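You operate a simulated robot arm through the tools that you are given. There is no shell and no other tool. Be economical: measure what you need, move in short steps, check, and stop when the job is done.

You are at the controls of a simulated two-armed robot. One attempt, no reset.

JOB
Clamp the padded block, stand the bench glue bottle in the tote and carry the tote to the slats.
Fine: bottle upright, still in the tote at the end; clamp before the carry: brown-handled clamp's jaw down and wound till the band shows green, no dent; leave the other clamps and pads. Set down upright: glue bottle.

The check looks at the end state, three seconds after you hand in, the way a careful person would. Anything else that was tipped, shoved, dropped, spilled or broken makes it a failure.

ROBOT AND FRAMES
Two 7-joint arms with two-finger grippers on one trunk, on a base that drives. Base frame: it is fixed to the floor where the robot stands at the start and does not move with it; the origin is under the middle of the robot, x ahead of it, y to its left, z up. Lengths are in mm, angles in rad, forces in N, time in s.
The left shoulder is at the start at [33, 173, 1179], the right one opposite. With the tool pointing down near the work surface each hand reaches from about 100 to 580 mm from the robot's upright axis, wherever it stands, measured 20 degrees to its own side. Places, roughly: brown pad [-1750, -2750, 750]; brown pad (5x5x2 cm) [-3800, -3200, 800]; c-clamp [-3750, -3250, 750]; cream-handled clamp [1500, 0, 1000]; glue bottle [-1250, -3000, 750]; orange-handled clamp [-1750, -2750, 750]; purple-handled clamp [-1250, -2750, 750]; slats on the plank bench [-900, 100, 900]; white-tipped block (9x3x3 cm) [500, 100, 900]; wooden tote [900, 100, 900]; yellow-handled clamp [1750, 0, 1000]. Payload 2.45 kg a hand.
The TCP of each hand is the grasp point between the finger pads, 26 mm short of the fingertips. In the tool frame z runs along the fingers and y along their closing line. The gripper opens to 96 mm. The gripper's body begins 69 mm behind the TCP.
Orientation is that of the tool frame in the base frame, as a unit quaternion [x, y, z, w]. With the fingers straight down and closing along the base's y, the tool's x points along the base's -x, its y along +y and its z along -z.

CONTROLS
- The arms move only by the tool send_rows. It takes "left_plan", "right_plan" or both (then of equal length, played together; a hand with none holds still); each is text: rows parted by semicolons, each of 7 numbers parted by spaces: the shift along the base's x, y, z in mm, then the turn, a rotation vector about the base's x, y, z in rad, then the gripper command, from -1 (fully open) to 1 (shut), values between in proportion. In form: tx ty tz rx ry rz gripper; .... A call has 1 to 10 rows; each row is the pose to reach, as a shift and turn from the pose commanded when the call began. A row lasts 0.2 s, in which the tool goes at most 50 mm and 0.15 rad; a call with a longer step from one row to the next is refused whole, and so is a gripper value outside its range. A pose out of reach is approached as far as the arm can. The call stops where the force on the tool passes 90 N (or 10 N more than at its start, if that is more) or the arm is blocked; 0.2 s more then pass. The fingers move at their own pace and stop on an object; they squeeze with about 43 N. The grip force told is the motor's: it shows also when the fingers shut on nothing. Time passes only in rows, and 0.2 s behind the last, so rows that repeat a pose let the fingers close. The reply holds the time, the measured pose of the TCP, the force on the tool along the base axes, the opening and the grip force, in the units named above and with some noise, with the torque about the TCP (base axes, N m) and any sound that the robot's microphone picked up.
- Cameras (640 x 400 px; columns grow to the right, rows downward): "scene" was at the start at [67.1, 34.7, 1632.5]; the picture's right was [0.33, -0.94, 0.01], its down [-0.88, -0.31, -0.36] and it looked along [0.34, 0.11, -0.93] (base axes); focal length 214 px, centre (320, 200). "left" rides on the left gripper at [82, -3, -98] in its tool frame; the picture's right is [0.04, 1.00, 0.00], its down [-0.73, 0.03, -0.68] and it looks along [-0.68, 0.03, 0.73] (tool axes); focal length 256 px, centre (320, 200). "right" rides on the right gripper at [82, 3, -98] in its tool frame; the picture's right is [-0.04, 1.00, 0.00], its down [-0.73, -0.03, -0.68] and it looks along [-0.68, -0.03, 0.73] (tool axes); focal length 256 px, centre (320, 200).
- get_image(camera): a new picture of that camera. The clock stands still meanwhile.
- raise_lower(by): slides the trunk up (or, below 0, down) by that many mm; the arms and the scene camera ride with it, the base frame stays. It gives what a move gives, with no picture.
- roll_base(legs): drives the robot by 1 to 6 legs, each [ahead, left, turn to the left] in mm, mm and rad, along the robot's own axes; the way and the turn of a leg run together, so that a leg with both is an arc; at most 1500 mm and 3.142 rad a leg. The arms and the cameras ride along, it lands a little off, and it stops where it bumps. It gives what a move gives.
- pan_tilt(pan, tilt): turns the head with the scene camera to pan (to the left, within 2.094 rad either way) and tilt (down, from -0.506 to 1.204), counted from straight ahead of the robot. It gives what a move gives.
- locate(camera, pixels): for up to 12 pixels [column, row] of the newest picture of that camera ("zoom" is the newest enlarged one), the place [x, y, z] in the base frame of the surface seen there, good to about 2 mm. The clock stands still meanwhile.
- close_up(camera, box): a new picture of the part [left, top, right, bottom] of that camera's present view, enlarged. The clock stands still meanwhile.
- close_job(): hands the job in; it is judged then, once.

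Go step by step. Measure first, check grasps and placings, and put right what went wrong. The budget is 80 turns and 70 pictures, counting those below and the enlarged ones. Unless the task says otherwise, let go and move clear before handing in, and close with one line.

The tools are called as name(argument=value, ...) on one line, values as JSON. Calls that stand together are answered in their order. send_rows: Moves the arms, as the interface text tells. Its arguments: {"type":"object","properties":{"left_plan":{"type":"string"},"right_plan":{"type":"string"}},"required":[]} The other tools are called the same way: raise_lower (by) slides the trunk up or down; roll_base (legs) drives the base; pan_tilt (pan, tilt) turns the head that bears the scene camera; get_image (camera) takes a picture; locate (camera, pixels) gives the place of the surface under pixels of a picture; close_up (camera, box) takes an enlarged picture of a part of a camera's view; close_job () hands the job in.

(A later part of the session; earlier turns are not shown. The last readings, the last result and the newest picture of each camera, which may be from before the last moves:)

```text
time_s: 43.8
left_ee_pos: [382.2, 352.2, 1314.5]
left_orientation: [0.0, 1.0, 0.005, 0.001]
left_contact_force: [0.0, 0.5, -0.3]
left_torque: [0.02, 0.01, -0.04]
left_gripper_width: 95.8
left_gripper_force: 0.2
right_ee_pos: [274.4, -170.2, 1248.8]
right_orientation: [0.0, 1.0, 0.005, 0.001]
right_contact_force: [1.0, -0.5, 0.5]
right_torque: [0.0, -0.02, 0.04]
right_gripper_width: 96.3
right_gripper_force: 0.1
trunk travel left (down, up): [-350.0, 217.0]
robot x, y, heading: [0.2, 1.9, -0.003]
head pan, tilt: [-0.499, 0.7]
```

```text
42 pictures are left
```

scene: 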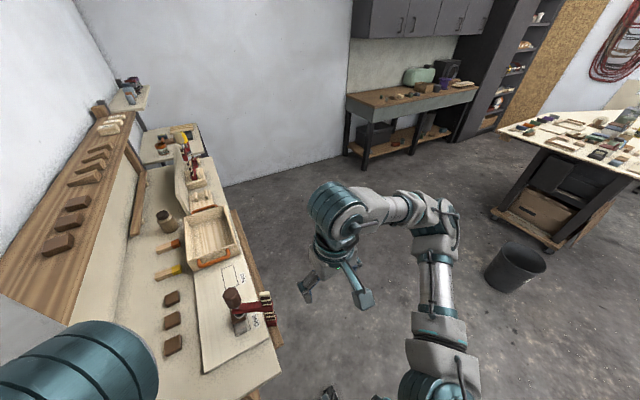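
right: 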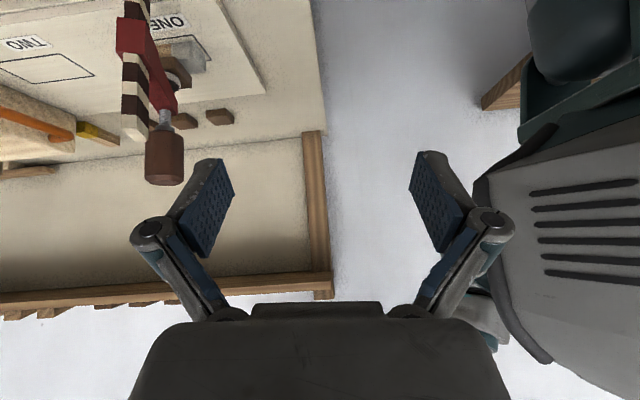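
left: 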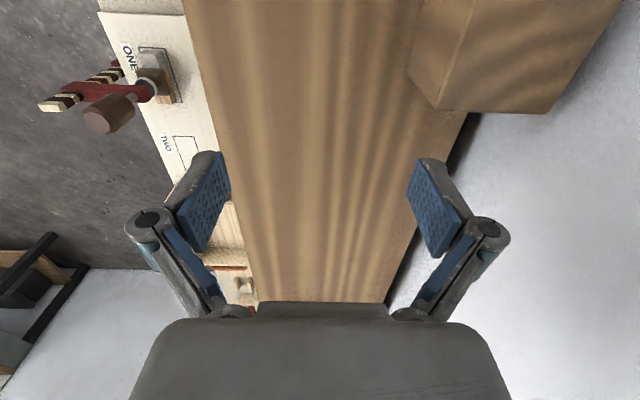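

The floor to the right is clear, apart from a bin at (515,270) and a table. I'll measure them before driving.

locate(camera="scene", pixels=[[495, 275], [515, 250], [500, 130], [490, 215], [345, 150], [285, 340], [235, 245]])

roll_base(legs=[[0, -560, 0], [480, 0, 0], [0, 0, 1.5708]])

pan_tilt(pan=0, tilt=0.9)

get_image(camera="scene")

```text
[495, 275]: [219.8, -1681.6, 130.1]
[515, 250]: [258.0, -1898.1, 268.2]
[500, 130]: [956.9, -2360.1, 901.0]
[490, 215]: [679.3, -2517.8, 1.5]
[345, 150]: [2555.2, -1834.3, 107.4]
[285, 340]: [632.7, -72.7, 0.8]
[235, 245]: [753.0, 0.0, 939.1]
```

```text
time_s: 53.1
left_ee_pos: [133.5, -164.7, 1317.2]
left_orientation: [-0.703, 0.711, 0.007, -0.006]
left_contact_force: [0.4, 0.4, 0.6]
left_torque: [-0.02, 0.01, 0.04]
left_gripper_width: 96.1
left_gripper_force: 0.1
right_ee_pos: [651.1, -279.7, 1247.7]
right_orientation: [-0.702, 0.712, 0.005, -0.006]
right_contact_force: [0.2, -0.2, -0.1]
right_torque: [-0.03, 0.01, 0.02]
right_gripper_width: 96.0
right_gripper_force: 0.0
trunk travel left (down, up): [-350.0, 217.0]
robot x, y, heading: [474.6, -547.7, 1.553]
head pan, tilt: [-0.499, 0.7]
```

```text
time_s: 54.0
left_ee_pos: [121.1, -167.8, 1315.3]
left_orientation: [-0.702, 0.712, 0.004, -0.002]
left_contact_force: [-0.7, 0.1, 0.2]
left_torque: [-0.02, -0.01, 0.01]
left_gripper_width: 95.9
left_gripper_force: 0.0
right_ee_pos: [640.4, -281.7, 1249.2]
right_orientation: [-0.702, 0.712, 0.002, 0.0]
right_contact_force: [-0.1, 0.3, 0.5]
right_torque: [0.0, 0.0, 0.03]
right_gripper_width: 96.1
right_gripper_force: 0.1
trunk travel left (down, up): [-350.0, 217.0]
robot x, y, heading: [472.7, -551.7, 1.561]
head pan, tilt: [0.0, 0.901]
```

```text
41 pictures are left
```

scene: 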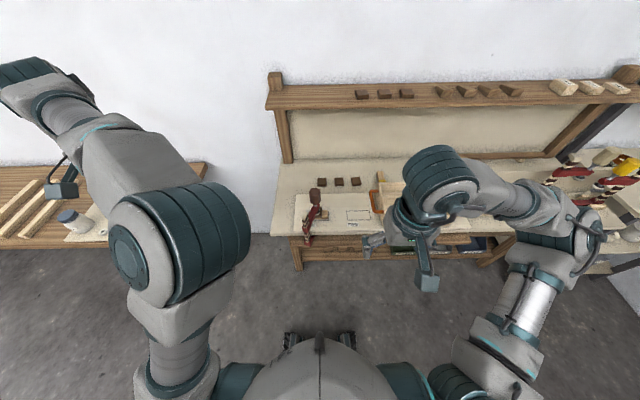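

Now the clamp stands straight ahead. I'll enlarge it.

close_up(camera="scene", box=[270, 170, 400, 270])

locate(camera="zoom", pixels=[[200, 145], [200, 200], [225, 165], [180, 330], [215, 225]])

```text
4.00 times, centred on (335, 220) of scene
```

zoom: 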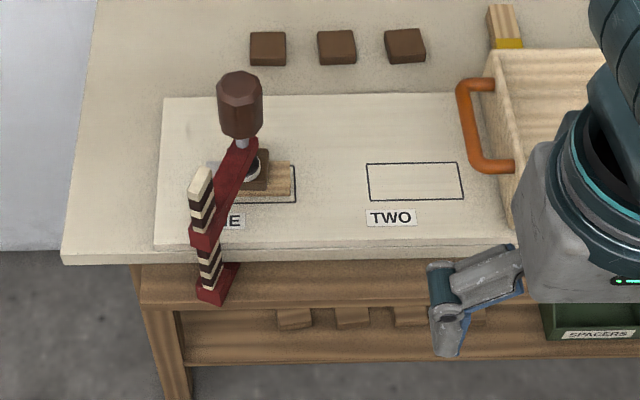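

```text
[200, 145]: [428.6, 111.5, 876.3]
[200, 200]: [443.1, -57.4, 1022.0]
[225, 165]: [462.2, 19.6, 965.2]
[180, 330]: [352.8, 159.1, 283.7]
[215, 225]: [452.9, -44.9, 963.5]
```

I'll bring the right hand's camera low in front of the clamp for a flat side view.

send_rows(right_plan="-20 0 -35 0.08 0 0 -1; -40 0 -70 0.16 0 0 -1; -60 0 -105 0.24 0 0 -1; -80 0 -140 0.32 0 0 -1; -100 5 -170 0.40 0 0 -1; -120 10 -200 0.48 0 0 -1; -135 15 -225 0.56 0 0 -1; -140 20 -250 0.62 0 0 -1; -140 20 -250 0.62 0 0 -1; -140 20 -250 0.62 0 0 -1")

get_image(camera="right")

```text
time_s: 56.2
left_ee_pos: [94.7, -167.9, 1307.2]
left_orientation: [-0.703, 0.711, -0.003, 0.005]
left_contact_force: [-0.3, -0.3, -0.6]
left_torque: [0.0, -0.05, 0.01]
left_gripper_width: 95.9
left_gripper_force: 0.1
right_ee_pos: [470.8, -259.1, 999.1]
right_orientation: [-0.67, 0.676, 0.214, 0.22]
right_contact_force: [0.4, 0.3, 0.1]
right_torque: [0.03, 0.01, -0.04]
right_gripper_width: 96.0
right_gripper_force: 0.1
right hand out of reach, approached as far as the arm can: row 5, 6, 7, 8, 9, 10
trunk travel left (down, up): [-350.0, 217.0]
robot x, y, heading: [468.7, -551.8, 1.558]
head pan, tilt: [0.0, 0.901]
```

```text
39 pictures are left
```

right: 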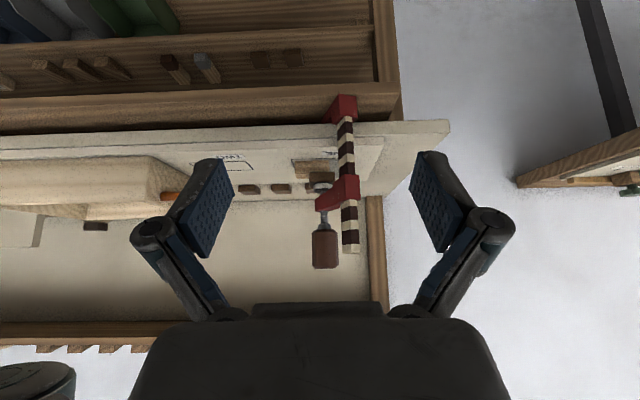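

close_up(camera="right", box=[260, 80, 420, 280])

locate(camera="zoom", pixels=[[340, 30], [320, 65], [320, 210], [305, 235], [305, 205], [290, 180], [330, 330], [370, 300], [250, 130], [350, 120], [275, 60], [385, 100]])

```text
2.00 times, centred on (340, 180) of right
```

zoom: 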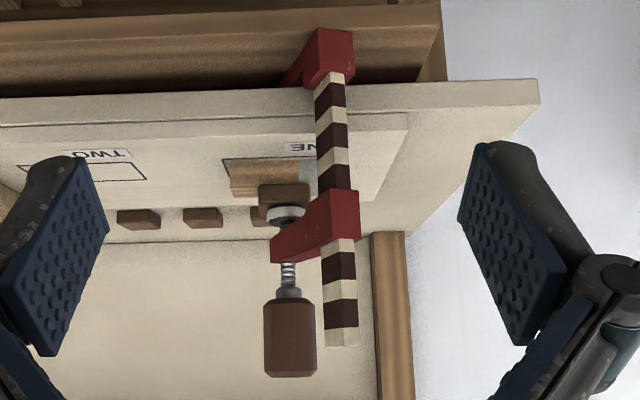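

```text
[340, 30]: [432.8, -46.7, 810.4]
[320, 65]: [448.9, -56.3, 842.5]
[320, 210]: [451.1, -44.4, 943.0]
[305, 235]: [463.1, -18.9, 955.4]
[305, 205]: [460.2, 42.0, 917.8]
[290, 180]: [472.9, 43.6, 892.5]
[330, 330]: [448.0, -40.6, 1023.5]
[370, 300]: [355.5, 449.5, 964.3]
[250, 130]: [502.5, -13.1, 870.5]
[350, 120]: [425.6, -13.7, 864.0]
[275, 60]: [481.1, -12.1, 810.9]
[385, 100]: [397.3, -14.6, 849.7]
```

The clamp's lower jaw is hooked under the bench slab and the screw leans because I gripped about 8 mm off-centre. I'll raise the hand, drive 130 mm closer and redo it centred.

send_rows(right_plan="0 0 30 -0.1 0 0 -1; 0 0 65 -0.2 0 0 -1; 0 0 100 -0.3 0 0 -1; 0 0 135 -0.4 0 0 -1; 0 0 165 -0.5 0 0 -1; 0 0 190 -0.58 0 0 -1; 0 0 190 -0.58 0 0 -1")

roll_base(legs=[[130, 0, 0.012]])

send_rows(right_plan="0 0 0 0 0 0 -1; 0 0 0 0 0 0 -1; 0 0 0 0 0 0 -1; 0 0 0 0 0 0 -1; 0 0 0 0 0 0 -1; 0 0 0 0 0 0 -1; 0 0 0 0 0 0 -1; 0 0 0 0 0 0 -1; 0 0 0 0 0 0 -1; 0 0 0 0 0 0 -1")

get_image(camera="right")

```text
time_s: 57.8
left_ee_pos: [94.8, -167.0, 1309.7]
left_orientation: [-0.702, 0.712, -0.003, 0.005]
left_contact_force: [-0.2, -0.6, 0.0]
left_torque: [0.03, -0.02, -0.01]
left_gripper_width: 96.0
left_gripper_force: 0.0
right_ee_pos: [470.5, -256.6, 1190.3]
right_orientation: [-0.703, 0.711, 0.011, 0.02]
right_contact_force: [0.2, 0.8, -0.1]
right_torque: [0.03, -0.01, 0.0]
right_gripper_width: 96.1
right_gripper_force: 0.1
trunk travel left (down, up): [-350.0, 217.0]
robot x, y, heading: [469.9, -550.0, 1.555]
head pan, tilt: [0.0, 0.901]
```

```text
time_s: 59.1
left_ee_pos: [118.7, -41.8, 1316.1]
left_orientation: [-0.707, 0.707, 0.005, 0.0]
left_contact_force: [0.3, 0.7, 0.5]
left_torque: [-0.02, 0.0, -0.04]
left_gripper_width: 95.8
left_gripper_force: 0.1
right_ee_pos: [491.6, -124.3, 1190.8]
right_orientation: [-0.706, 0.708, 0.018, 0.014]
right_contact_force: [0.1, 0.8, 0.6]
right_torque: [-0.04, 0.03, 0.0]
right_gripper_width: 96.2
right_gripper_force: 0.1
trunk travel left (down, up): [-350.0, 217.0]
robot x, y, heading: [472.5, -420.0, 1.569]
head pan, tilt: [0.0, 0.901]
```

```text
time_s: 61.3
left_ee_pos: [135.6, -41.1, 1320.6]
left_orientation: [-0.706, 0.708, 0.012, -0.007]
left_contact_force: [-0.2, -0.9, 0.8]
left_torque: [-0.03, 0.0, 0.0]
left_gripper_width: 96.1
left_gripper_force: 0.1
right_ee_pos: [506.3, -124.0, 1190.5]
right_orientation: [-0.706, 0.708, 0.022, 0.01]
right_contact_force: [-0.9, 0.5, -0.3]
right_torque: [0.01, 0.03, 0.0]
right_gripper_width: 95.9
right_gripper_force: 0.1
trunk travel left (down, up): [-350.0, 217.0]
robot x, y, heading: [474.1, -419.2, 1.569]
head pan, tilt: [0.0, 0.901]
```

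```text
37 pictures are left
```

right: 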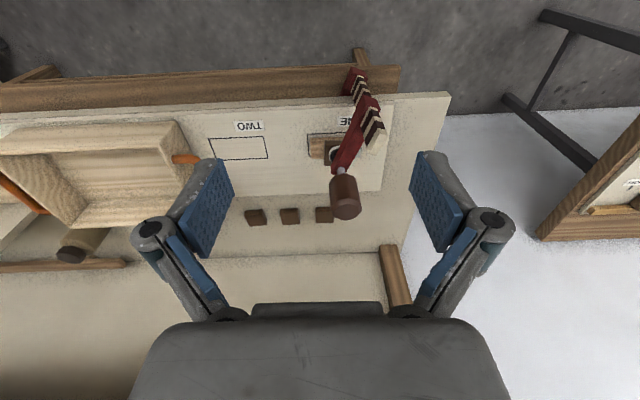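

close_up(camera="right", box=[280, 60, 420, 230])

locate(camera="right", pixels=[[345, 208], [333, 200], [358, 205], [345, 216], [340, 182], [341, 172], [333, 152], [345, 150], [372, 130], [320, 148]])

```text
2.35 times, centred on (350, 145) of right
```

zoom: 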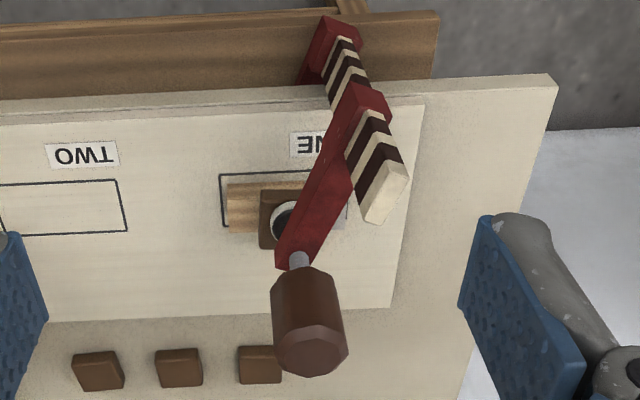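

```text
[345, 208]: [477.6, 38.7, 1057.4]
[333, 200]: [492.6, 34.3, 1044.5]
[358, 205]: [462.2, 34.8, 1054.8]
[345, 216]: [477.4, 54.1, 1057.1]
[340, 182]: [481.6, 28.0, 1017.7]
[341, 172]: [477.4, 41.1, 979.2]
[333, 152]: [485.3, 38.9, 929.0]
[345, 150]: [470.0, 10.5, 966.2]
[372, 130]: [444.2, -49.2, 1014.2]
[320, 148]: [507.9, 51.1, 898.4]
```

The knob top leans to (478,45,1057) and the bar has yawed to x≈445. I'll straighten the loose clamp by nudging its bar towards +x with the closed left fingers at mid height, and first bring the left hand beside it.

send_rows(left_plan="40 0 -20 0 0 0 0; 85 0 -45 0 0 0 1; 130 0 -80 0 0 0 1; 165 -3 -115 0 0 0 1; 195 -5 -150 0 0 0 1; 215 -8 -190 0 0 0 1; 225 -10 -235 0 0 0 1; 230 -10 -275 0 0 0 1; 230 -10 -300 0 0 0 1; 230 -10 -300 0 0 0 1")

send_rows(left_plan="0 0 0 0 0 0 1; 0 0 0 0 0 0 1; 0 0 0 0 0 0 1; 0 0 0 0 0 0 1; 0 0 0 0 0 0 1; 0 0 0 0 0 0 1; 0 0 0 0 0 0 1; 0 0 0 0 0 0 1; 0 0 0 0 0 0 1; 0 0 0 0 0 0 1")

get_image(camera="left")

```text
refused: row 2 steps farther than a row can; nothing moved
```

```text
time_s: 63.5
left_ee_pos: [104.6, -42.1, 1313.1]
left_orientation: [0.709, -0.705, -0.001, -0.005]
left_contact_force: [-0.2, 0.0, -0.3]
left_torque: [-0.02, -0.07, 0.02]
left_gripper_width: 0.0
left_gripper_force: 28.5
right_ee_pos: [481.4, -124.7, 1191.0]
right_orientation: [-0.707, 0.707, 0.015, 0.016]
right_contact_force: [-0.4, -0.5, -0.2]
right_torque: [0.05, -0.02, 0.0]
right_gripper_width: 96.1
right_gripper_force: 0.1
trunk travel left (down, up): [-350.0, 217.0]
robot x, y, heading: [472.1, -416.4, 1.572]
head pan, tilt: [0.0, 0.901]
```

```text
35 pictures are left
```

left: 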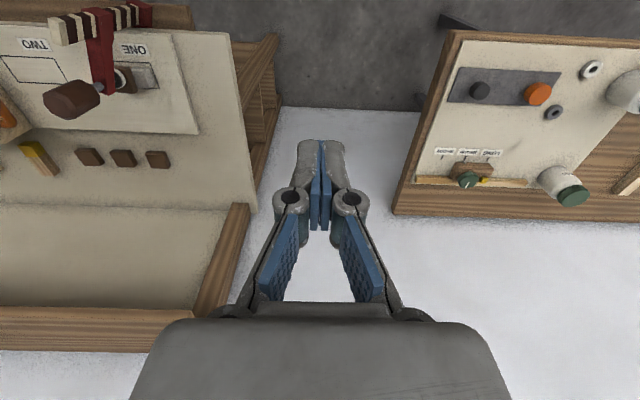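

The plan was refused for a 51 mm step. Here it is again with shorter steps.

send_rows(left_plan="38 0 -15 0 0 0 1; 76 0 -35 0 0 0 1; 114 0 -60 0 0 0 1; 150 -3 -90 0 0 0 1; 185 -5 -120 0 0 0 1; 215 -8 -155 0 0 0 1; 240 -10 -195 0 0 0 1; 260 -10 -235 0 0 0 1; 270 -10 -275 0 0 0 1; 270 -10 -300 0 0 0 1")

send_rows(left_plan="0 0 0 0 0 0 1; 0 0 0 0 0 0 1; 0 0 0 0 0 0 1; 0 0 0 0 0 0 1; 0 0 0 0 0 0 1; 0 0 0 0 0 0 1; 0 0 0 0 0 0 1; 0 0 0 0 0 0 1; 0 0 0 0 0 0 1; 0 0 0 0 0 0 1")

get_image(camera="left")

```text
time_s: 65.7
left_ee_pos: [171.5, -21.3, 1042.2]
left_orientation: [0.707, -0.707, -0.01, 0.003]
left_contact_force: [-0.5, 0.1, 0.5]
left_torque: [0.01, -0.01, -0.01]
left_gripper_width: 0.1
left_gripper_force: 28.6
left hand out of reach, approached as far as the arm can: row 2, 3, 4, 5, 6, 7, 8, 9, 10
right_ee_pos: [508.5, -127.5, 1191.3]
right_orientation: [-0.706, 0.708, 0.023, 0.01]
right_contact_force: [-0.5, -0.2, 1.0]
right_torque: [-0.02, -0.02, 0.02]
right_gripper_width: 96.0
right_gripper_force: 0.0
trunk travel left (down, up): [-350.0, 217.0]
robot x, y, heading: [476.7, -417.1, 1.571]
head pan, tilt: [0.0, 0.901]
```

```text
time_s: 67.9
left_ee_pos: [158.8, -19.5, 1038.8]
left_orientation: [0.708, -0.706, -0.005, 0.0]
left_contact_force: [-0.7, 0.2, 0.5]
left_torque: [0.03, -0.02, 0.01]
left_gripper_width: 0.1
left_gripper_force: 28.9
right_ee_pos: [492.5, -124.1, 1190.4]
right_orientation: [-0.706, 0.708, 0.019, 0.014]
right_contact_force: [-0.4, 0.2, 0.1]
right_torque: [0.0, 0.01, 0.01]
right_gripper_width: 96.2
right_gripper_force: 0.1
trunk travel left (down, up): [-350.0, 217.0]
robot x, y, heading: [471.5, -419.6, 1.574]
head pan, tilt: [0.0, 0.901]
```

```text
34 pictures are left
```

left: 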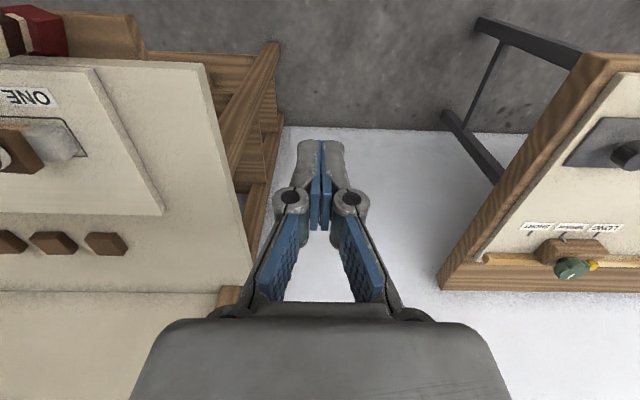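

The left arm can't reach there in this posture, so I'll skip that nudge and use the right hand on the knob, well centred this time.

send_rows(right_plan="0 20 0 0 0 0 -1; 0 45 0 0 0 0 -1; -2 75 0 0 0 0 -1; -4 105 0 0 0 0 -1; -6 130 0 0 0 0 -1; -8 150 0 0 0 0 -1; -10 162 0 0 0 0 -1; -10 170 0 0 0 0 -1; -10 170 0 0 0 0 -1; -10 170 0 0 0 0 -1")

send_rows(right_plan="0 0 0 0 0 0 -1; 0 0 0 0 0 0 -1; 0 0 0 0 0 0 -1; 0 0 0 0 0 0 -1; 0 0 0 0 0 0 -1; 0 0 0 0 0 0 -1; 0 0 0 0 0 0 -1; 0 0 0 0 0 0 -1; 0 0 0 0 0 0 -1; 0 0 0 0 0 0 -1")

send_rows(right_plan="0 0 0 0 0 0 -1; 0 0 0 0 0 0 -1; 0 0 0 0 0 0 -1; 0 0 0 0 0 0 -1; 0 0 0 0 0 0 -1; 0 0 0 0 0 0 -1; 0 0 0 0 0 0 -1; 0 0 0 0 0 0 -1; 0 0 0 0 0 0 -1; 0 0 0 0 0 0 -1")

```text
time_s: 70.1
left_ee_pos: [161.7, -18.3, 1038.7]
left_orientation: [0.707, -0.707, -0.006, 0.0]
left_contact_force: [0.1, 0.9, -0.4]
left_torque: [0.01, -0.02, -0.02]
left_gripper_width: 0.0
left_gripper_force: 28.2
right_ee_pos: [483.9, 44.8, 1190.6]
right_orientation: [-0.705, 0.708, 0.019, 0.014]
right_contact_force: [0.2, -0.1, 0.0]
right_torque: [-0.02, -0.04, 0.02]
right_gripper_width: 96.1
right_gripper_force: 0.0
trunk travel left (down, up): [-350.0, 217.0]
robot x, y, heading: [472.5, -417.9, 1.57]
head pan, tilt: [0.0, 0.901]
```

```text
time_s: 72.3
left_ee_pos: [161.9, -18.4, 1038.3]
left_orientation: [-0.707, 0.707, 0.007, -0.002]
left_contact_force: [0.6, 0.8, -0.9]
left_torque: [-0.03, 0.0, -0.01]
left_gripper_width: 0.1
left_gripper_force: 28.4
right_ee_pos: [487.8, 44.0, 1191.5]
right_orientation: [-0.707, 0.707, 0.019, 0.014]
right_contact_force: [-0.3, -0.1, -0.2]
right_torque: [0.0, 0.02, 0.01]
right_gripper_width: 96.2
right_gripper_force: 0.0
trunk travel left (down, up): [-350.0, 217.0]
robot x, y, heading: [476.7, -418.0, 1.574]
head pan, tilt: [0.0, 0.901]
```

```text
time_s: 74.5
left_ee_pos: [161.9, -17.6, 1038.0]
left_orientation: [0.707, -0.707, -0.006, 0.001]
left_contact_force: [0.4, -0.1, 0.3]
left_torque: [-0.02, 0.01, 0.0]
left_gripper_width: 0.0
left_gripper_force: 28.6
right_ee_pos: [487.5, 44.4, 1189.8]
right_orientation: [-0.707, 0.707, 0.019, 0.012]
right_contact_force: [0.1, -0.6, -0.5]
right_torque: [0.05, 0.02, 0.01]
right_gripper_width: 96.2
right_gripper_force: 0.1
trunk travel left (down, up): [-350.0, 217.0]
robot x, y, heading: [474.8, -419.8, 1.573]
head pan, tilt: [0.0, 0.901]
```

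Settled at (487.6,44,1190). I'll descend onto the knob at (478,45).

send_rows(right_plan="-5 1 -20 0 0 0 -1; -9.5 1 -45 0 0 0 -1; -9.5 1 -70 0 0 0 -1; -9.5 1 -95 0 0 0 -1; -9.5 1 -115 0 0 0 -1; -9.5 1 -135 0 0 0 -1; -9.5 1 -150 0 0 0 -1; -9.5 1 -160 0 0 0 -1; -9.5 1 -160 0 0 0 -1; -9.5 1 -160 0 0 0 -1")

get_image(camera="right")

```text
time_s: 76.7
left_ee_pos: [161.0, -18.1, 1039.2]
left_orientation: [-0.707, 0.707, 0.007, -0.001]
left_contact_force: [0.4, -0.1, 0.3]
left_torque: [0.0, -0.01, -0.01]
left_gripper_width: 0.1
left_gripper_force: 28.8
right_ee_pos: [477.2, 47.3, 1029.2]
right_orientation: [0.707, -0.707, -0.019, -0.013]
right_contact_force: [-0.1, -0.9, 1.3]
right_torque: [0.0, -0.01, -0.01]
right_gripper_width: 96.0
right_gripper_force: 0.1
trunk travel left (down, up): [-350.0, 217.0]
robot x, y, heading: [477.2, -423.1, 1.571]
head pan, tilt: [0.0, 0.901]
```

```text
33 pictures are left
```

right: 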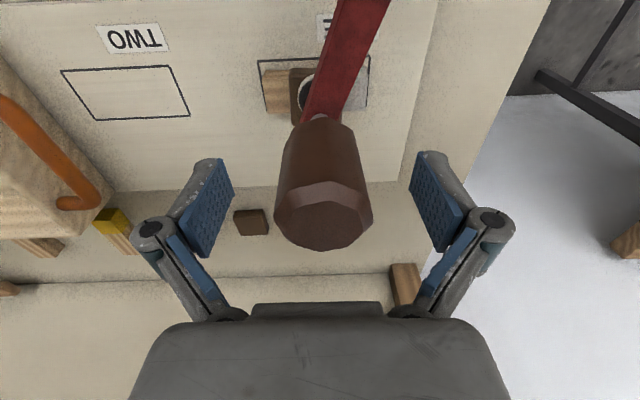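

Well centred. I'll close, straighten the screw upright, and press down lightly.

send_rows(right_plan="0 0 0 0 0 0 0.5; 0 0 0 0 0 0 1; 0 0 0 0 0 0 1; 0 0 0 0 0 0 1; 0 3 0 -0.03 0 0 1; 0 6 0 -0.055 0 0 1; 0 8 0 -0.075 0 0 1; 0 8 0 -0.075 0 0 1")

send_rows(right_plan="0 0 -1 0 0 0 1; 0 0 -2 0 0 0 1; 0 0 -3 0 0 0 1; 0 0 -3 0 0 0 1")

get_image(camera="right")

```text
time_s: 78.5
left_ee_pos: [161.1, -17.6, 1038.1]
left_orientation: [-0.707, 0.707, 0.005, -0.002]
left_contact_force: [-0.5, -0.3, 0.4]
left_torque: [0.0, -0.02, -0.02]
left_gripper_width: 0.1
left_gripper_force: 28.1
right_ee_pos: [475.6, 54.2, 1030.1]
right_orientation: [-0.706, 0.708, -0.006, -0.013]
right_contact_force: [-1.1, 3.3, -1.5]
right_torque: [1.27, 0.03, 0.01]
right_gripper_width: 41.0
right_gripper_force: 43.1
trunk travel left (down, up): [-350.0, 217.0]
robot x, y, heading: [477.1, -418.9, 1.572]
head pan, tilt: [0.0, 0.901]
```

```text
time_s: 79.5
left_ee_pos: [161.1, -18.9, 1039.4]
left_orientation: [-0.707, 0.707, 0.006, -0.001]
left_contact_force: [-1.0, -0.2, 0.2]
left_torque: [-0.01, -0.01, 0.0]
left_gripper_width: 0.0
left_gripper_force: 28.8
right_ee_pos: [476.1, 54.1, 1028.8]
right_orientation: [-0.707, 0.707, -0.006, -0.014]
right_contact_force: [-0.4, 1.8, 15.3]
right_torque: [0.67, -0.07, 0.02]
right_gripper_width: 40.5
right_gripper_force: 42.9
trunk travel left (down, up): [-350.0, 217.0]
robot x, y, heading: [473.3, -417.1, 1.572]
head pan, tilt: [0.0, 0.901]
```

```text
32 pictures are left
```

right: 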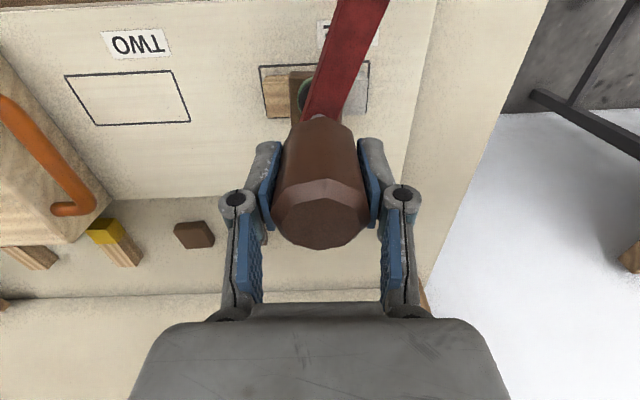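

With a 15 N push the band already turns greenish, so it reads the press. I'll take the push off, wind a bit, and judge with no vertical hand force.

send_rows(right_plan="0 0 1 0 0 -0.1 1; 0 0 3 0 0 -0.2 1; 0 0 3 0 0 -0.3 1; 0 0 3 0 0 -0.4 1; 0 0 3 0 0 -0.5 1; 0 0 3 0 0 -0.5 1")

close_up(camera="right", box=[220, 20, 400, 130])

```text
time_s: 80.9
left_ee_pos: [162.7, -19.6, 1040.1]
left_orientation: [-0.707, 0.707, 0.006, -0.001]
left_contact_force: [0.4, 0.5, -0.3]
left_torque: [0.01, 0.01, -0.03]
left_gripper_width: 0.2
left_gripper_force: 28.5
right_ee_pos: [476.3, 54.5, 1029.8]
right_orientation: [-0.509, 0.861, -0.005, -0.016]
right_contact_force: [1.9, -6.1, -7.5]
right_torque: [-0.37, -0.58, 0.06]
right_gripper_width: 40.6
right_gripper_force: 43.0
trunk travel left (down, up): [-350.0, 217.0]
robot x, y, heading: [475.9, -420.9, 1.575]
head pan, tilt: [0.0, 0.901]
```

```text
3.56 times, centred on (310, 75) of right
```

zoom: 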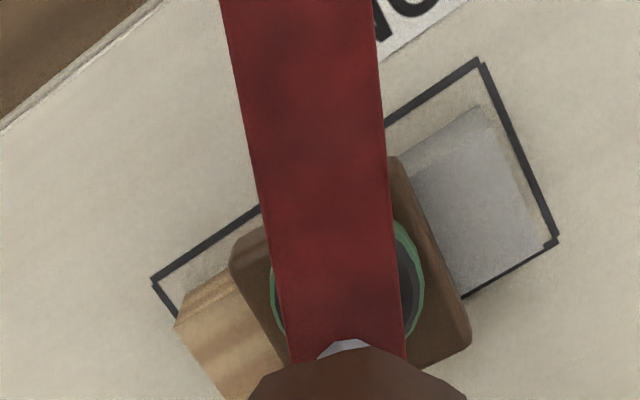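

The band is green while the hand is even being pulled upward-free (Fz −7.5). I'll ease the hand down a hair, open, rise and check the band.

send_rows(right_plan="0 1 -1 0 0 0 1; 0 1 -1.5 0 0 0 1; 0 1 -1.5 0 0 0 0.4; 0 1 -1.5 0 0 0 0; 0 1 -1.5 0 0 0 -0.5; 0 1 -1.5 0 0 0 -1; 0 1 -1.5 0 0 0 -1")

close_up(camera="right", box=[220, 20, 400, 130])

```text
time_s: 82.5
left_ee_pos: [162.2, -18.5, 1037.6]
left_orientation: [0.707, -0.707, -0.006, 0.002]
left_contact_force: [0.3, 0.5, 0.3]
left_torque: [0.01, 0.01, -0.01]
left_gripper_width: 0.2
left_gripper_force: 28.1
right_ee_pos: [476.0, 54.5, 1028.9]
right_orientation: [-0.51, 0.86, -0.004, -0.015]
right_contact_force: [0.2, 0.2, -0.2]
right_torque: [0.0, 0.01, -0.02]
right_gripper_width: 96.2
right_gripper_force: 0.1
trunk travel left (down, up): [-350.0, 217.0]
robot x, y, heading: [473.3, -419.0, 1.569]
head pan, tilt: [0.0, 0.901]
```

```text
3.56 times, centred on (310, 75) of right
```

zoom: 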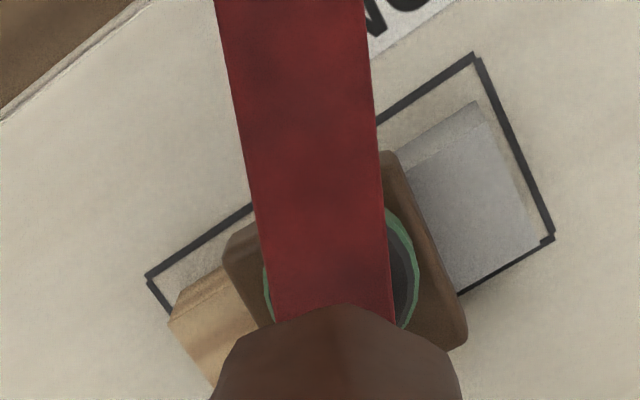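

Released and still green. I'll rise, turn the hand back, wait, and check again.

send_rows(right_plan="0 0 20 0 0 0 -1; 0 0 50 0 0 0 -1; 0 0 90 0 0 0 -1; 0 0 130 0 0 0.1 -1; 0 -20 160 0 0 0.22 -1; 0 -50 170 0 0 0.36 -1; 0 -80 170 0 0 0.5 -1; 0 -110 170 0 0 0.5 -1; 0 -110 170 0 0 0.5 -1; 0 -110 170 0 0 0.5 -1")

get_image(camera="right")

close_up(camera="right", box=[270, 60, 430, 240])

```text
time_s: 84.7
left_ee_pos: [161.8, -18.4, 1040.2]
left_orientation: [0.708, -0.707, -0.006, 0.001]
left_contact_force: [-0.1, 0.3, 0.3]
left_torque: [0.0, -0.02, 0.01]
left_gripper_width: 0.3
left_gripper_force: 28.7
right_ee_pos: [477.6, -55.9, 1197.2]
right_orientation: [-0.706, 0.708, -0.008, -0.013]
right_contact_force: [1.6, 0.1, -0.1]
right_torque: [-0.01, -0.03, 0.04]
right_gripper_width: 95.9
right_gripper_force: 0.0
trunk travel left (down, up): [-350.0, 217.0]
robot x, y, heading: [474.4, -418.2, 1.575]
head pan, tilt: [0.0, 0.901]
```

```text
29 pictures are left
```

right: 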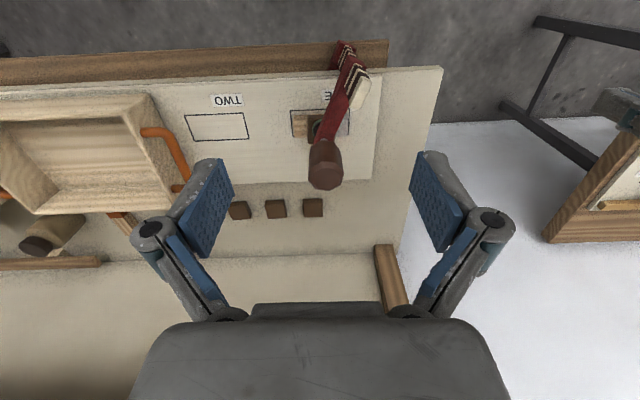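

```text
2.22 times, centred on (350, 150) of right
```

zoom: 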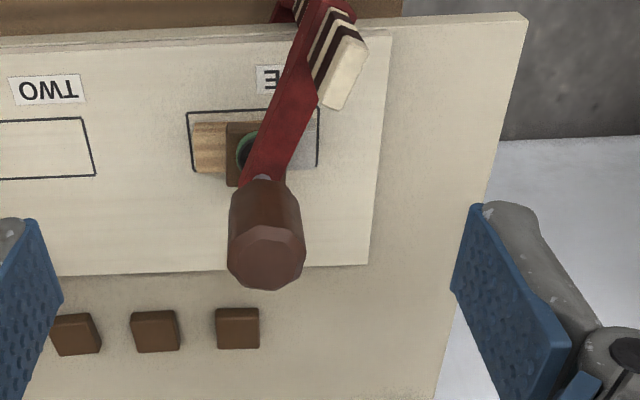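

The band stays green and the clamp stands upright, so clamping is done. Next is the bottle: I'll raise both hands, then shift along the bench to x≈900.

send_rows(left_plan="0 -20 40 0 0 0 0; 0 -40 80 0 0 0 -1; 0 -60 120 0 0 0 -1; 0 -80 160 0 0 0 -1; 0 -100 200 0 0 0 -1; 0 -110 230 0 0 0 -1", right_plan="0 -10 10 0 0 0 -1; 0 -20 20 0 0 0 -1; 0 -30 30 0 0 0 -1; 0 -40 40 0 0 0 -1; 0 -50 50 0 0 0 -1; 0 -60 55 0 0 0 -1")

roll_base(legs=[[-40, 0, 0], [0, -425, 0], [60, 0, 0]])

pan_tilt(pan=-0.15, tilt=0.95)

get_image(camera="scene")

get_image(camera="right")

```text
time_s: 86.1
left_ee_pos: [118.0, -85.8, 1273.5]
left_orientation: [0.707, -0.707, -0.005, 0.001]
left_contact_force: [0.7, -0.3, -0.2]
left_torque: [0.02, 0.0, 0.02]
left_gripper_width: 96.2
left_gripper_force: 0.0
left hand out of reach, approached as far as the arm can: row 1, 2, 3, 4, 5, 6
right_ee_pos: [477.8, -116.4, 1253.8]
right_orientation: [-0.706, 0.708, -0.006, -0.013]
right_contact_force: [-0.8, 0.4, 0.9]
right_torque: [0.0, 0.0, 0.01]
right_gripper_width: 96.0
right_gripper_force: 0.1
trunk travel left (down, up): [-350.0, 217.0]
robot x, y, heading: [476.8, -421.3, 1.572]
head pan, tilt: [0.0, 0.901]
```

```text
time_s: 89.8
left_ee_pos: [546.2, -74.3, 1273.4]
left_orientation: [-0.707, 0.707, 0.006, 0.002]
left_contact_force: [-1.3, -0.3, 0.6]
left_torque: [0.01, -0.06, 0.0]
left_gripper_width: 95.8
left_gripper_force: 0.0
right_ee_pos: [906.9, -104.8, 1255.4]
right_orientation: [-0.706, 0.708, -0.006, -0.011]
right_contact_force: [-0.5, -0.4, -0.1]
right_torque: [0.03, -0.01, 0.01]
right_gripper_width: 95.9
right_gripper_force: 0.1
trunk travel left (down, up): [-350.0, 217.0]
robot x, y, heading: [907.0, -407.3, 1.57]
head pan, tilt: [0.0, 0.901]
```

```text
time_s: 90.5
left_ee_pos: [552.3, -68.5, 1274.0]
left_orientation: [0.707, -0.707, -0.005, 0.002]
left_contact_force: [0.0, 0.0, 0.2]
left_torque: [0.0, 0.01, 0.0]
left_gripper_width: 96.1
left_gripper_force: 0.1
right_ee_pos: [912.1, -99.9, 1254.0]
right_orientation: [-0.707, 0.707, -0.006, -0.013]
right_contact_force: [0.4, -0.2, -0.3]
right_torque: [-0.02, -0.02, -0.04]
right_gripper_width: 96.0
right_gripper_force: 0.0
trunk travel left (down, up): [-350.0, 217.0]
robot x, y, heading: [907.8, -402.2, 1.568]
head pan, tilt: [-0.15, 0.949]
```

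```text
27 pictures are left
```

scene: 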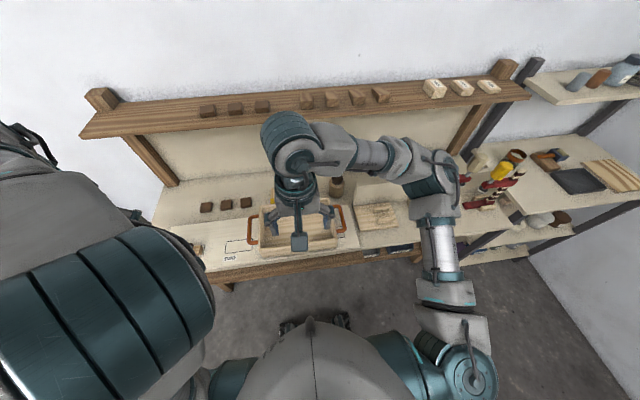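

```text
26 pictures are left
```

right: 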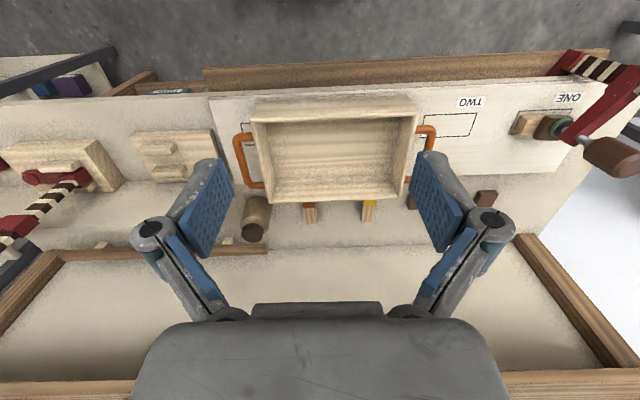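

The bottle is at (255,218) in the wrist view, with the tote and its two orange handles near (243,160) and (428,150). I'll measure them.

locate(camera="right", pixels=[[253, 232], [257, 205], [243, 212], [271, 212], [240, 155], [430, 150], [256, 112], [410, 112], [272, 200], [400, 190], [335, 150], [220, 250]])

close_up(camera="right", box=[200, 80, 460, 260])

```text
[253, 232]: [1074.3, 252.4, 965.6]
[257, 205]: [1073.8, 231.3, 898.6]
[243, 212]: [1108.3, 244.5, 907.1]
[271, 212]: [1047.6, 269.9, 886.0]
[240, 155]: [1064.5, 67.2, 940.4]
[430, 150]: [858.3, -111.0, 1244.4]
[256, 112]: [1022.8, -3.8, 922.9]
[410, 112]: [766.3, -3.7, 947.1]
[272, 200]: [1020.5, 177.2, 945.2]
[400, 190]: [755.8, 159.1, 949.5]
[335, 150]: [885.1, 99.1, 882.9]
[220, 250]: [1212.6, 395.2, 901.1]
```

```text
2.22 times, centred on (330, 170) of right
```

zoom: 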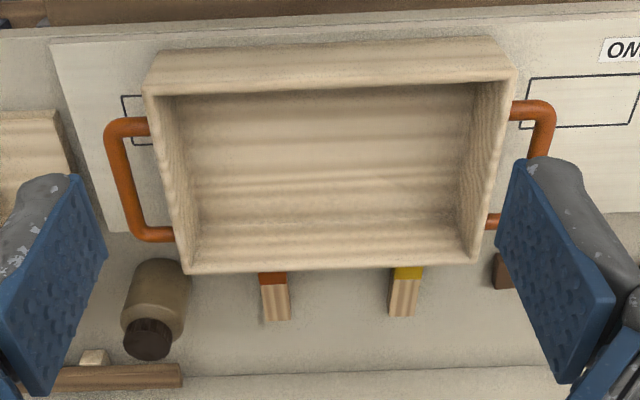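

The bottle axis is near (1074,255), cap top 965, body about 50 mm wide. I'll check how much room the base has in front, since this is a long reach.

locate(camera="scene", pixels=[[335, 314], [345, 320], [285, 325], [260, 272], [340, 258], [230, 290]])

send_rows(right_plan="20 25 0 0.07 0 0 -1; 40 55 0 0.14 0 0 -0.8; 60 90 0 0.21 0 0 -0.5; 80 125 0 0.28 0 0 -0.4; 100 160 0 0.35 0 0 -0.4; 120 195 0 0.42 0 0 -0.4; 135 225 0 0.49 0 0 -0.4; 150 255 0 0.56 0 0 -0.4; 158 280 0 0.63 0 0 -0.4; 162 295 0 0.7 0 0 -0.4")

```text
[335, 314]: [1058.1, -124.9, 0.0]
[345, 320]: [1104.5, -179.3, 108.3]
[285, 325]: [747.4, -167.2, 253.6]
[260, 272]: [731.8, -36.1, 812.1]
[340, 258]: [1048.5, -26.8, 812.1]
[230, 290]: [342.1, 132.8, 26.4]
```

```text
time_s: 92.7
left_ee_pos: [551.7, -68.2, 1274.3]
left_orientation: [0.707, -0.707, -0.006, 0.001]
left_contact_force: [-0.6, -0.1, -0.1]
left_torque: [-0.02, -0.01, 0.03]
left_gripper_width: 96.0
left_gripper_force: 0.1
right_ee_pos: [1073.5, 195.3, 1255.0]
right_orientation: [0.667, -0.667, -0.238, -0.231]
right_contact_force: [0.6, -0.4, -0.3]
right_torque: [0.0, -0.01, -0.01]
right_gripper_width: 67.5
right_gripper_force: 0.1
trunk travel left (down, up): [-350.0, 217.0]
robot x, y, heading: [905.5, -399.3, 1.57]
head pan, tilt: [-0.15, 0.949]
```

The base front is at about y=-175 with the bench apron at -36, so I can move 50 mm nearer. The tilted hand is fine at (1073,195,1255).

roll_base(legs=[[50, 0, 0]])

send_rows(right_plan="0 0 -30 0 0 0 -0.4; 0 0 -65 0 0 0 -0.4; 0 0 -100 0 0 0 -0.4; 0 0 -135 0 0 0 -0.4; 0 0 -165 0 0 0 -0.4; 0 0 -190 0 0 0 -0.4; 0 0 -200 0 0 0 -0.4; 0 0 -200 0 0 0 -0.4; 0 0 -200 0 0 0 -0.4; 0 0 -200 0 0 0 -0.4")

get_image(camera="right")

```text
time_s: 93.6
left_ee_pos: [552.9, -27.4, 1277.1]
left_orientation: [-0.707, 0.707, 0.009, 0.001]
left_contact_force: [-0.1, -1.2, 0.4]
left_torque: [0.03, -0.01, 0.01]
left_gripper_width: 96.1
left_gripper_force: 0.2
right_ee_pos: [1075.6, 236.4, 1258.9]
right_orientation: [0.667, -0.666, -0.24, -0.233]
right_contact_force: [-0.1, 0.0, -0.1]
right_torque: [0.01, 0.0, 0.0]
right_gripper_width: 67.2
right_gripper_force: 0.0
trunk travel left (down, up): [-350.0, 217.0]
robot x, y, heading: [905.8, -351.0, 1.574]
head pan, tilt: [-0.15, 0.949]
```

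```text
time_s: 95.8
left_ee_pos: [552.2, -19.9, 1275.4]
left_orientation: [0.707, -0.707, -0.006, 0.0]
left_contact_force: [-0.3, 0.3, 0.1]
left_torque: [-0.01, -0.01, -0.02]
left_gripper_width: 95.8
left_gripper_force: 0.0
right_ee_pos: [1075.1, 242.1, 1054.8]
right_orientation: [0.668, -0.666, -0.238, -0.23]
right_contact_force: [0.3, -0.7, -0.3]
right_torque: [-0.01, -0.01, -0.01]
right_gripper_width: 67.4
right_gripper_force: 0.0
trunk travel left (down, up): [-350.0, 217.0]
robot x, y, heading: [905.2, -348.2, 1.575]
head pan, tilt: [-0.15, 0.949]
```

```text
24 pictures are left
```

right: 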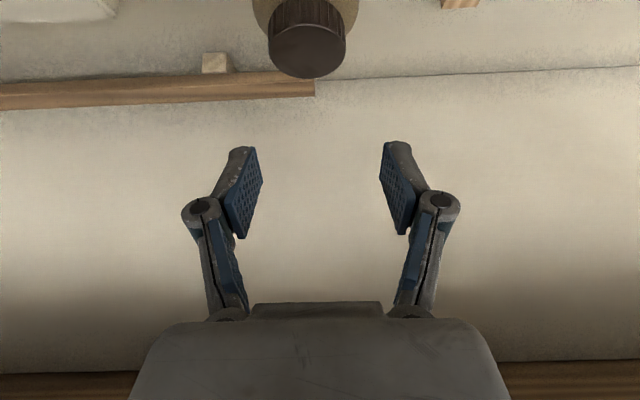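

locate(camera="right", pixels=[[307, 55], [270, 45], [345, 45], [258, 10], [356, 8], [250, 85], [215, 62], [310, 90]])

```text
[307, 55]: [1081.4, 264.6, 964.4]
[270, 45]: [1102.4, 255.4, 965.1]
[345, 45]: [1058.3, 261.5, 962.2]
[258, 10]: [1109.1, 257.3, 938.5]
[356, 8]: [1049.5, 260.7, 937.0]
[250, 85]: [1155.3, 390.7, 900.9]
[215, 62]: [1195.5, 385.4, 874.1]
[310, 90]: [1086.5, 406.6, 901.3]
```

Bottle axis is at (1080,260), about 60 mm at the shoulder. I'll open fully and descend around it to z≈915.

send_rows(right_plan="5 10 0 0 0 0 -1; 5 17 0 0 0 0 -1; 5 17 0 0 0 0 -1; 5 17 -25 0 0 0 -1; 5 17 -50 0 0 0 -1; 5 17 -75 0 0 0 -1; 5 17 -100 0 0 0 -1; 5 17 -120 0 0 0 -1; 5 17 -138 0 0 0 -1; 5 17 -138 0 0 0 -1")

get_image(camera="right")

```text
time_s: 98.0
left_ee_pos: [556.1, -20.5, 1277.2]
left_orientation: [-0.707, 0.707, 0.007, -0.001]
left_contact_force: [-0.6, 0.6, 0.1]
left_torque: [-0.02, 0.0, 0.0]
left_gripper_width: 96.0
left_gripper_force: 0.1
right_ee_pos: [1083.6, 258.0, 916.0]
right_orientation: [0.668, -0.667, -0.238, -0.231]
right_contact_force: [8.7, 1.4, 22.6]
right_torque: [-2.92, 0.5, 1.2]
right_gripper_width: 95.8
right_gripper_force: 0.0
trunk travel left (down, up): [-350.0, 217.0]
robot x, y, heading: [907.6, -355.0, 1.574]
head pan, tilt: [-0.15, 0.949]
```

```text
23 pictures are left
```

right: 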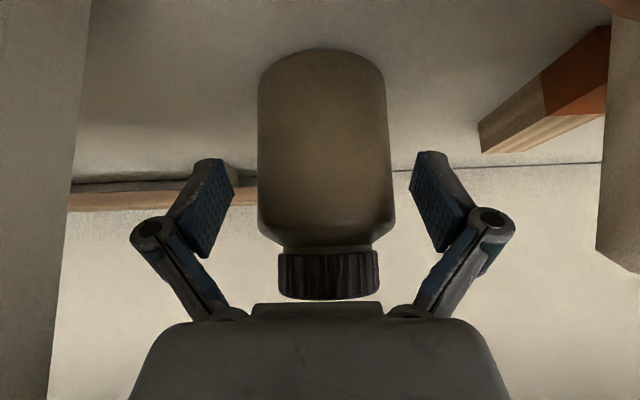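

There is a 22 N upward push with its arm at y≈129: the wrist camera is pressing on the tote handle. I'll rise at once, reduce the tilt to about 0.4, and look.

send_rows(right_plan="0 0 15 0 0 0 -1; 0 0 40 0 0 0 -1; 0 0 70 0 0 0 -1; 0 0 100 -0.1 0 0 -1; 0 0 120 -0.2 0 0 -1; 0 0 120 -0.3 0 0 -1; 0 0 120 -0.3 0 0 -1; 0 0 120 -0.3 0 0 -1; 0 0 120 -0.3 0 0 -1; 0 0 120 -0.3 0 0 -1")

get_image(camera="right")

close_up(camera="scene", box=[220, 160, 420, 280])

```text
time_s: 100.2
left_ee_pos: [552.2, -19.4, 1274.5]
left_orientation: [-0.707, 0.707, 0.006, 0.0]
left_contact_force: [1.3, 0.3, 0.4]
left_torque: [-0.04, 0.01, 0.0]
left_gripper_width: 95.9
left_gripper_force: 0.2
right_ee_pos: [1077.4, 259.2, 1036.8]
right_orientation: [0.695, -0.694, -0.136, -0.128]
right_contact_force: [-0.3, 0.1, -0.1]
right_torque: [0.01, -0.04, 0.0]
right_gripper_width: 96.1
right_gripper_force: 0.0
trunk travel left (down, up): [-350.0, 217.0]
robot x, y, heading: [906.8, -351.1, 1.563]
head pan, tilt: [-0.15, 0.949]
```

```text
22 pictures are left
```

right: 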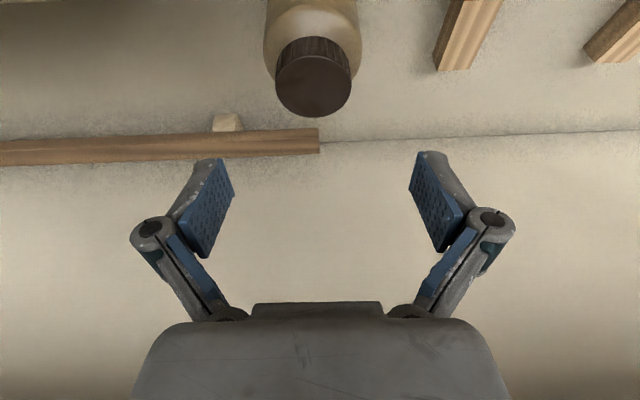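

```text
3.20 times, centred on (320, 220) of scene
```

zoom: 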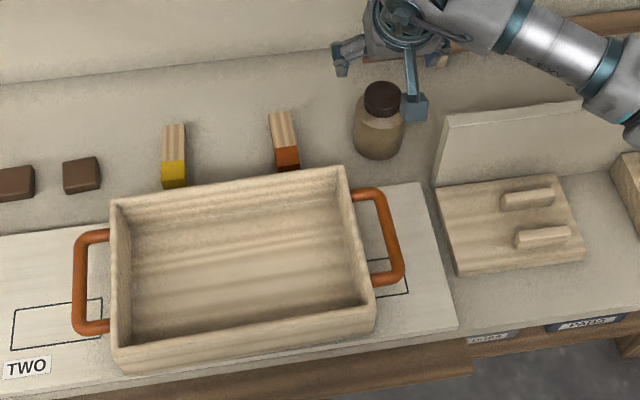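

The tote and bottle look undisturbed, and the 0.38 tilt keeps the camera well above the handle. I'll descend again, watching the force.

send_rows(right_plan="3 1 -25 0 0 0 -1; 3 1 -50 0 0 0 -1; 3 1 -75 0 0 0 -1; 3 1 -95 0 0 0 -1; 3 1 -110 0 0 0 -1; 3 1 -116 0 0 0 -1; 3 1 -116 0 0 0 -1; 3 1 -116 0 0 0 -1")

get_image(camera="right")

```text
time_s: 102.0
left_ee_pos: [553.5, -20.4, 1275.4]
left_orientation: [0.707, -0.707, -0.007, 0.001]
left_contact_force: [1.0, 0.2, -0.1]
left_torque: [-0.03, 0.0, 0.0]
left_gripper_width: 96.2
left_gripper_force: 0.1
right_ee_pos: [1083.3, 261.7, 919.7]
right_orientation: [-0.694, 0.695, 0.135, 0.129]
right_contact_force: [0.6, -0.9, -0.2]
right_torque: [-0.02, 0.0, 0.03]
right_gripper_width: 96.0
right_gripper_force: 0.0
trunk travel left (down, up): [-350.0, 217.0]
robot x, y, heading: [909.4, -353.9, 1.568]
head pan, tilt: [-0.15, 0.949]
```

```text
20 pictures are left
```

right: 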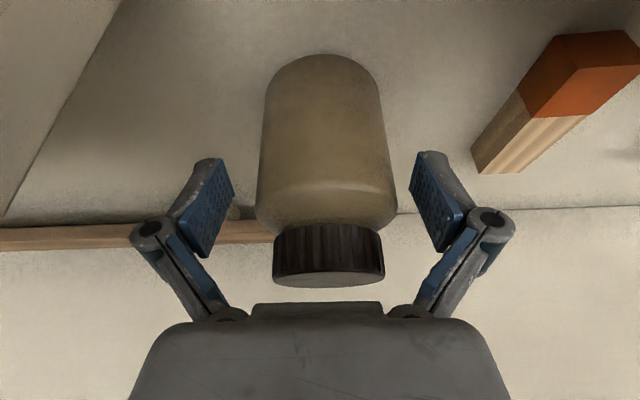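

No contact and the bottle is between the fingers. I'll close, then lift straight up.

send_rows(right_plan="-2 0 0 0 0 0 -0.4; -2 0 0 0 0 0 0.3; -2 0 0 0 0 0 1; -2 0 0 0 0 0 1; -2 0 0 0 0 0 1; -2 0 10 0 0 0 1; -2 0 25 0 0 0 1; -2 0 45 0 0 0 1; -2 0 70 0 0 0 1; -2 0 95 0 0 0 1")

get_image(camera="right")

```text
time_s: 104.2
left_ee_pos: [552.4, -22.8, 1275.2]
left_orientation: [-0.707, 0.707, 0.007, -0.001]
left_contact_force: [0.0, -0.3, -0.5]
left_torque: [0.0, 0.01, 0.01]
left_gripper_width: 96.0
left_gripper_force: 0.0
right_ee_pos: [1080.0, 260.7, 1017.8]
right_orientation: [0.695, -0.694, -0.136, -0.129]
right_contact_force: [0.4, 0.0, -0.2]
right_torque: [0.0, 0.02, 0.02]
right_gripper_width: 45.6
right_gripper_force: 43.2
trunk travel left (down, up): [-350.0, 217.0]
robot x, y, heading: [905.5, -351.4, 1.572]
head pan, tilt: [-0.15, 0.949]
heard: snap
```

```text
19 pictures are left
```

right: 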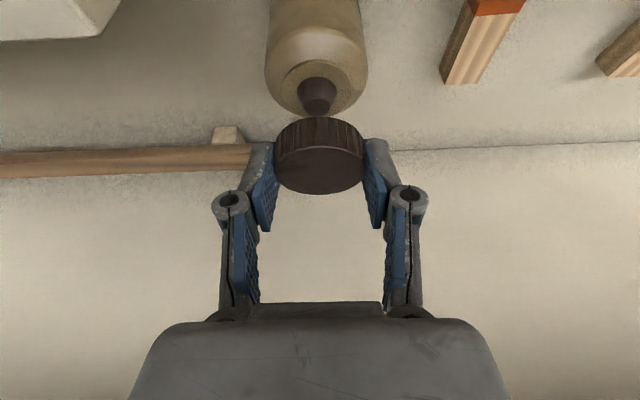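

A snap: only the cap came up (at (320,155)); the bottle with bare nozzle still stands at (315,60). I'll measure both so I can seat the cap back.

locate(camera="right", pixels=[[318, 170], [277, 160], [362, 160], [320, 125], [320, 143], [318, 95], [318, 112], [268, 70], [366, 70], [315, 30]])

close_up(camera="right", box=[230, 0, 410, 220])

close_up(camera="scene", box=[290, 150, 390, 230])

```text
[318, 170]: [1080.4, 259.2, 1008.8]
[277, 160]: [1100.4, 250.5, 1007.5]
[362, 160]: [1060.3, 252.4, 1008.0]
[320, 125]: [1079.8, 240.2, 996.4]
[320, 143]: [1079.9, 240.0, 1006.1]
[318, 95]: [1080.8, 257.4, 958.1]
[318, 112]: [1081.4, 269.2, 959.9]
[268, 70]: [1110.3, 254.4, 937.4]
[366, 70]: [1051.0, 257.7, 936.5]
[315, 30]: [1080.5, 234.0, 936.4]
```

```text
1.82 times, centred on (320, 110) of right
```

zoom: 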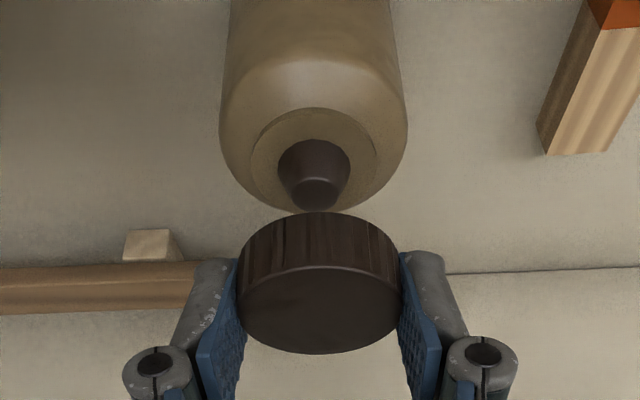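

```text
5.00 times, centred on (340, 190) of scene
```

zoom: 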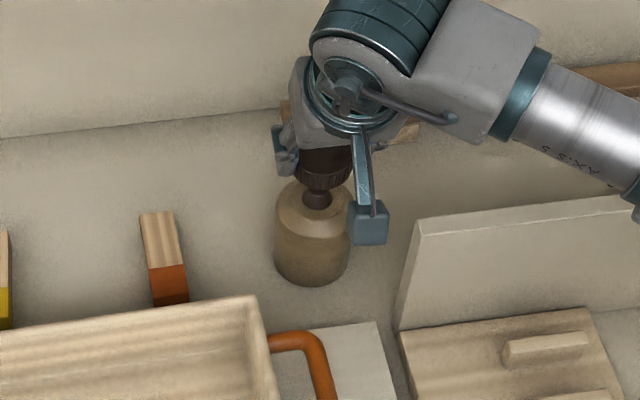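

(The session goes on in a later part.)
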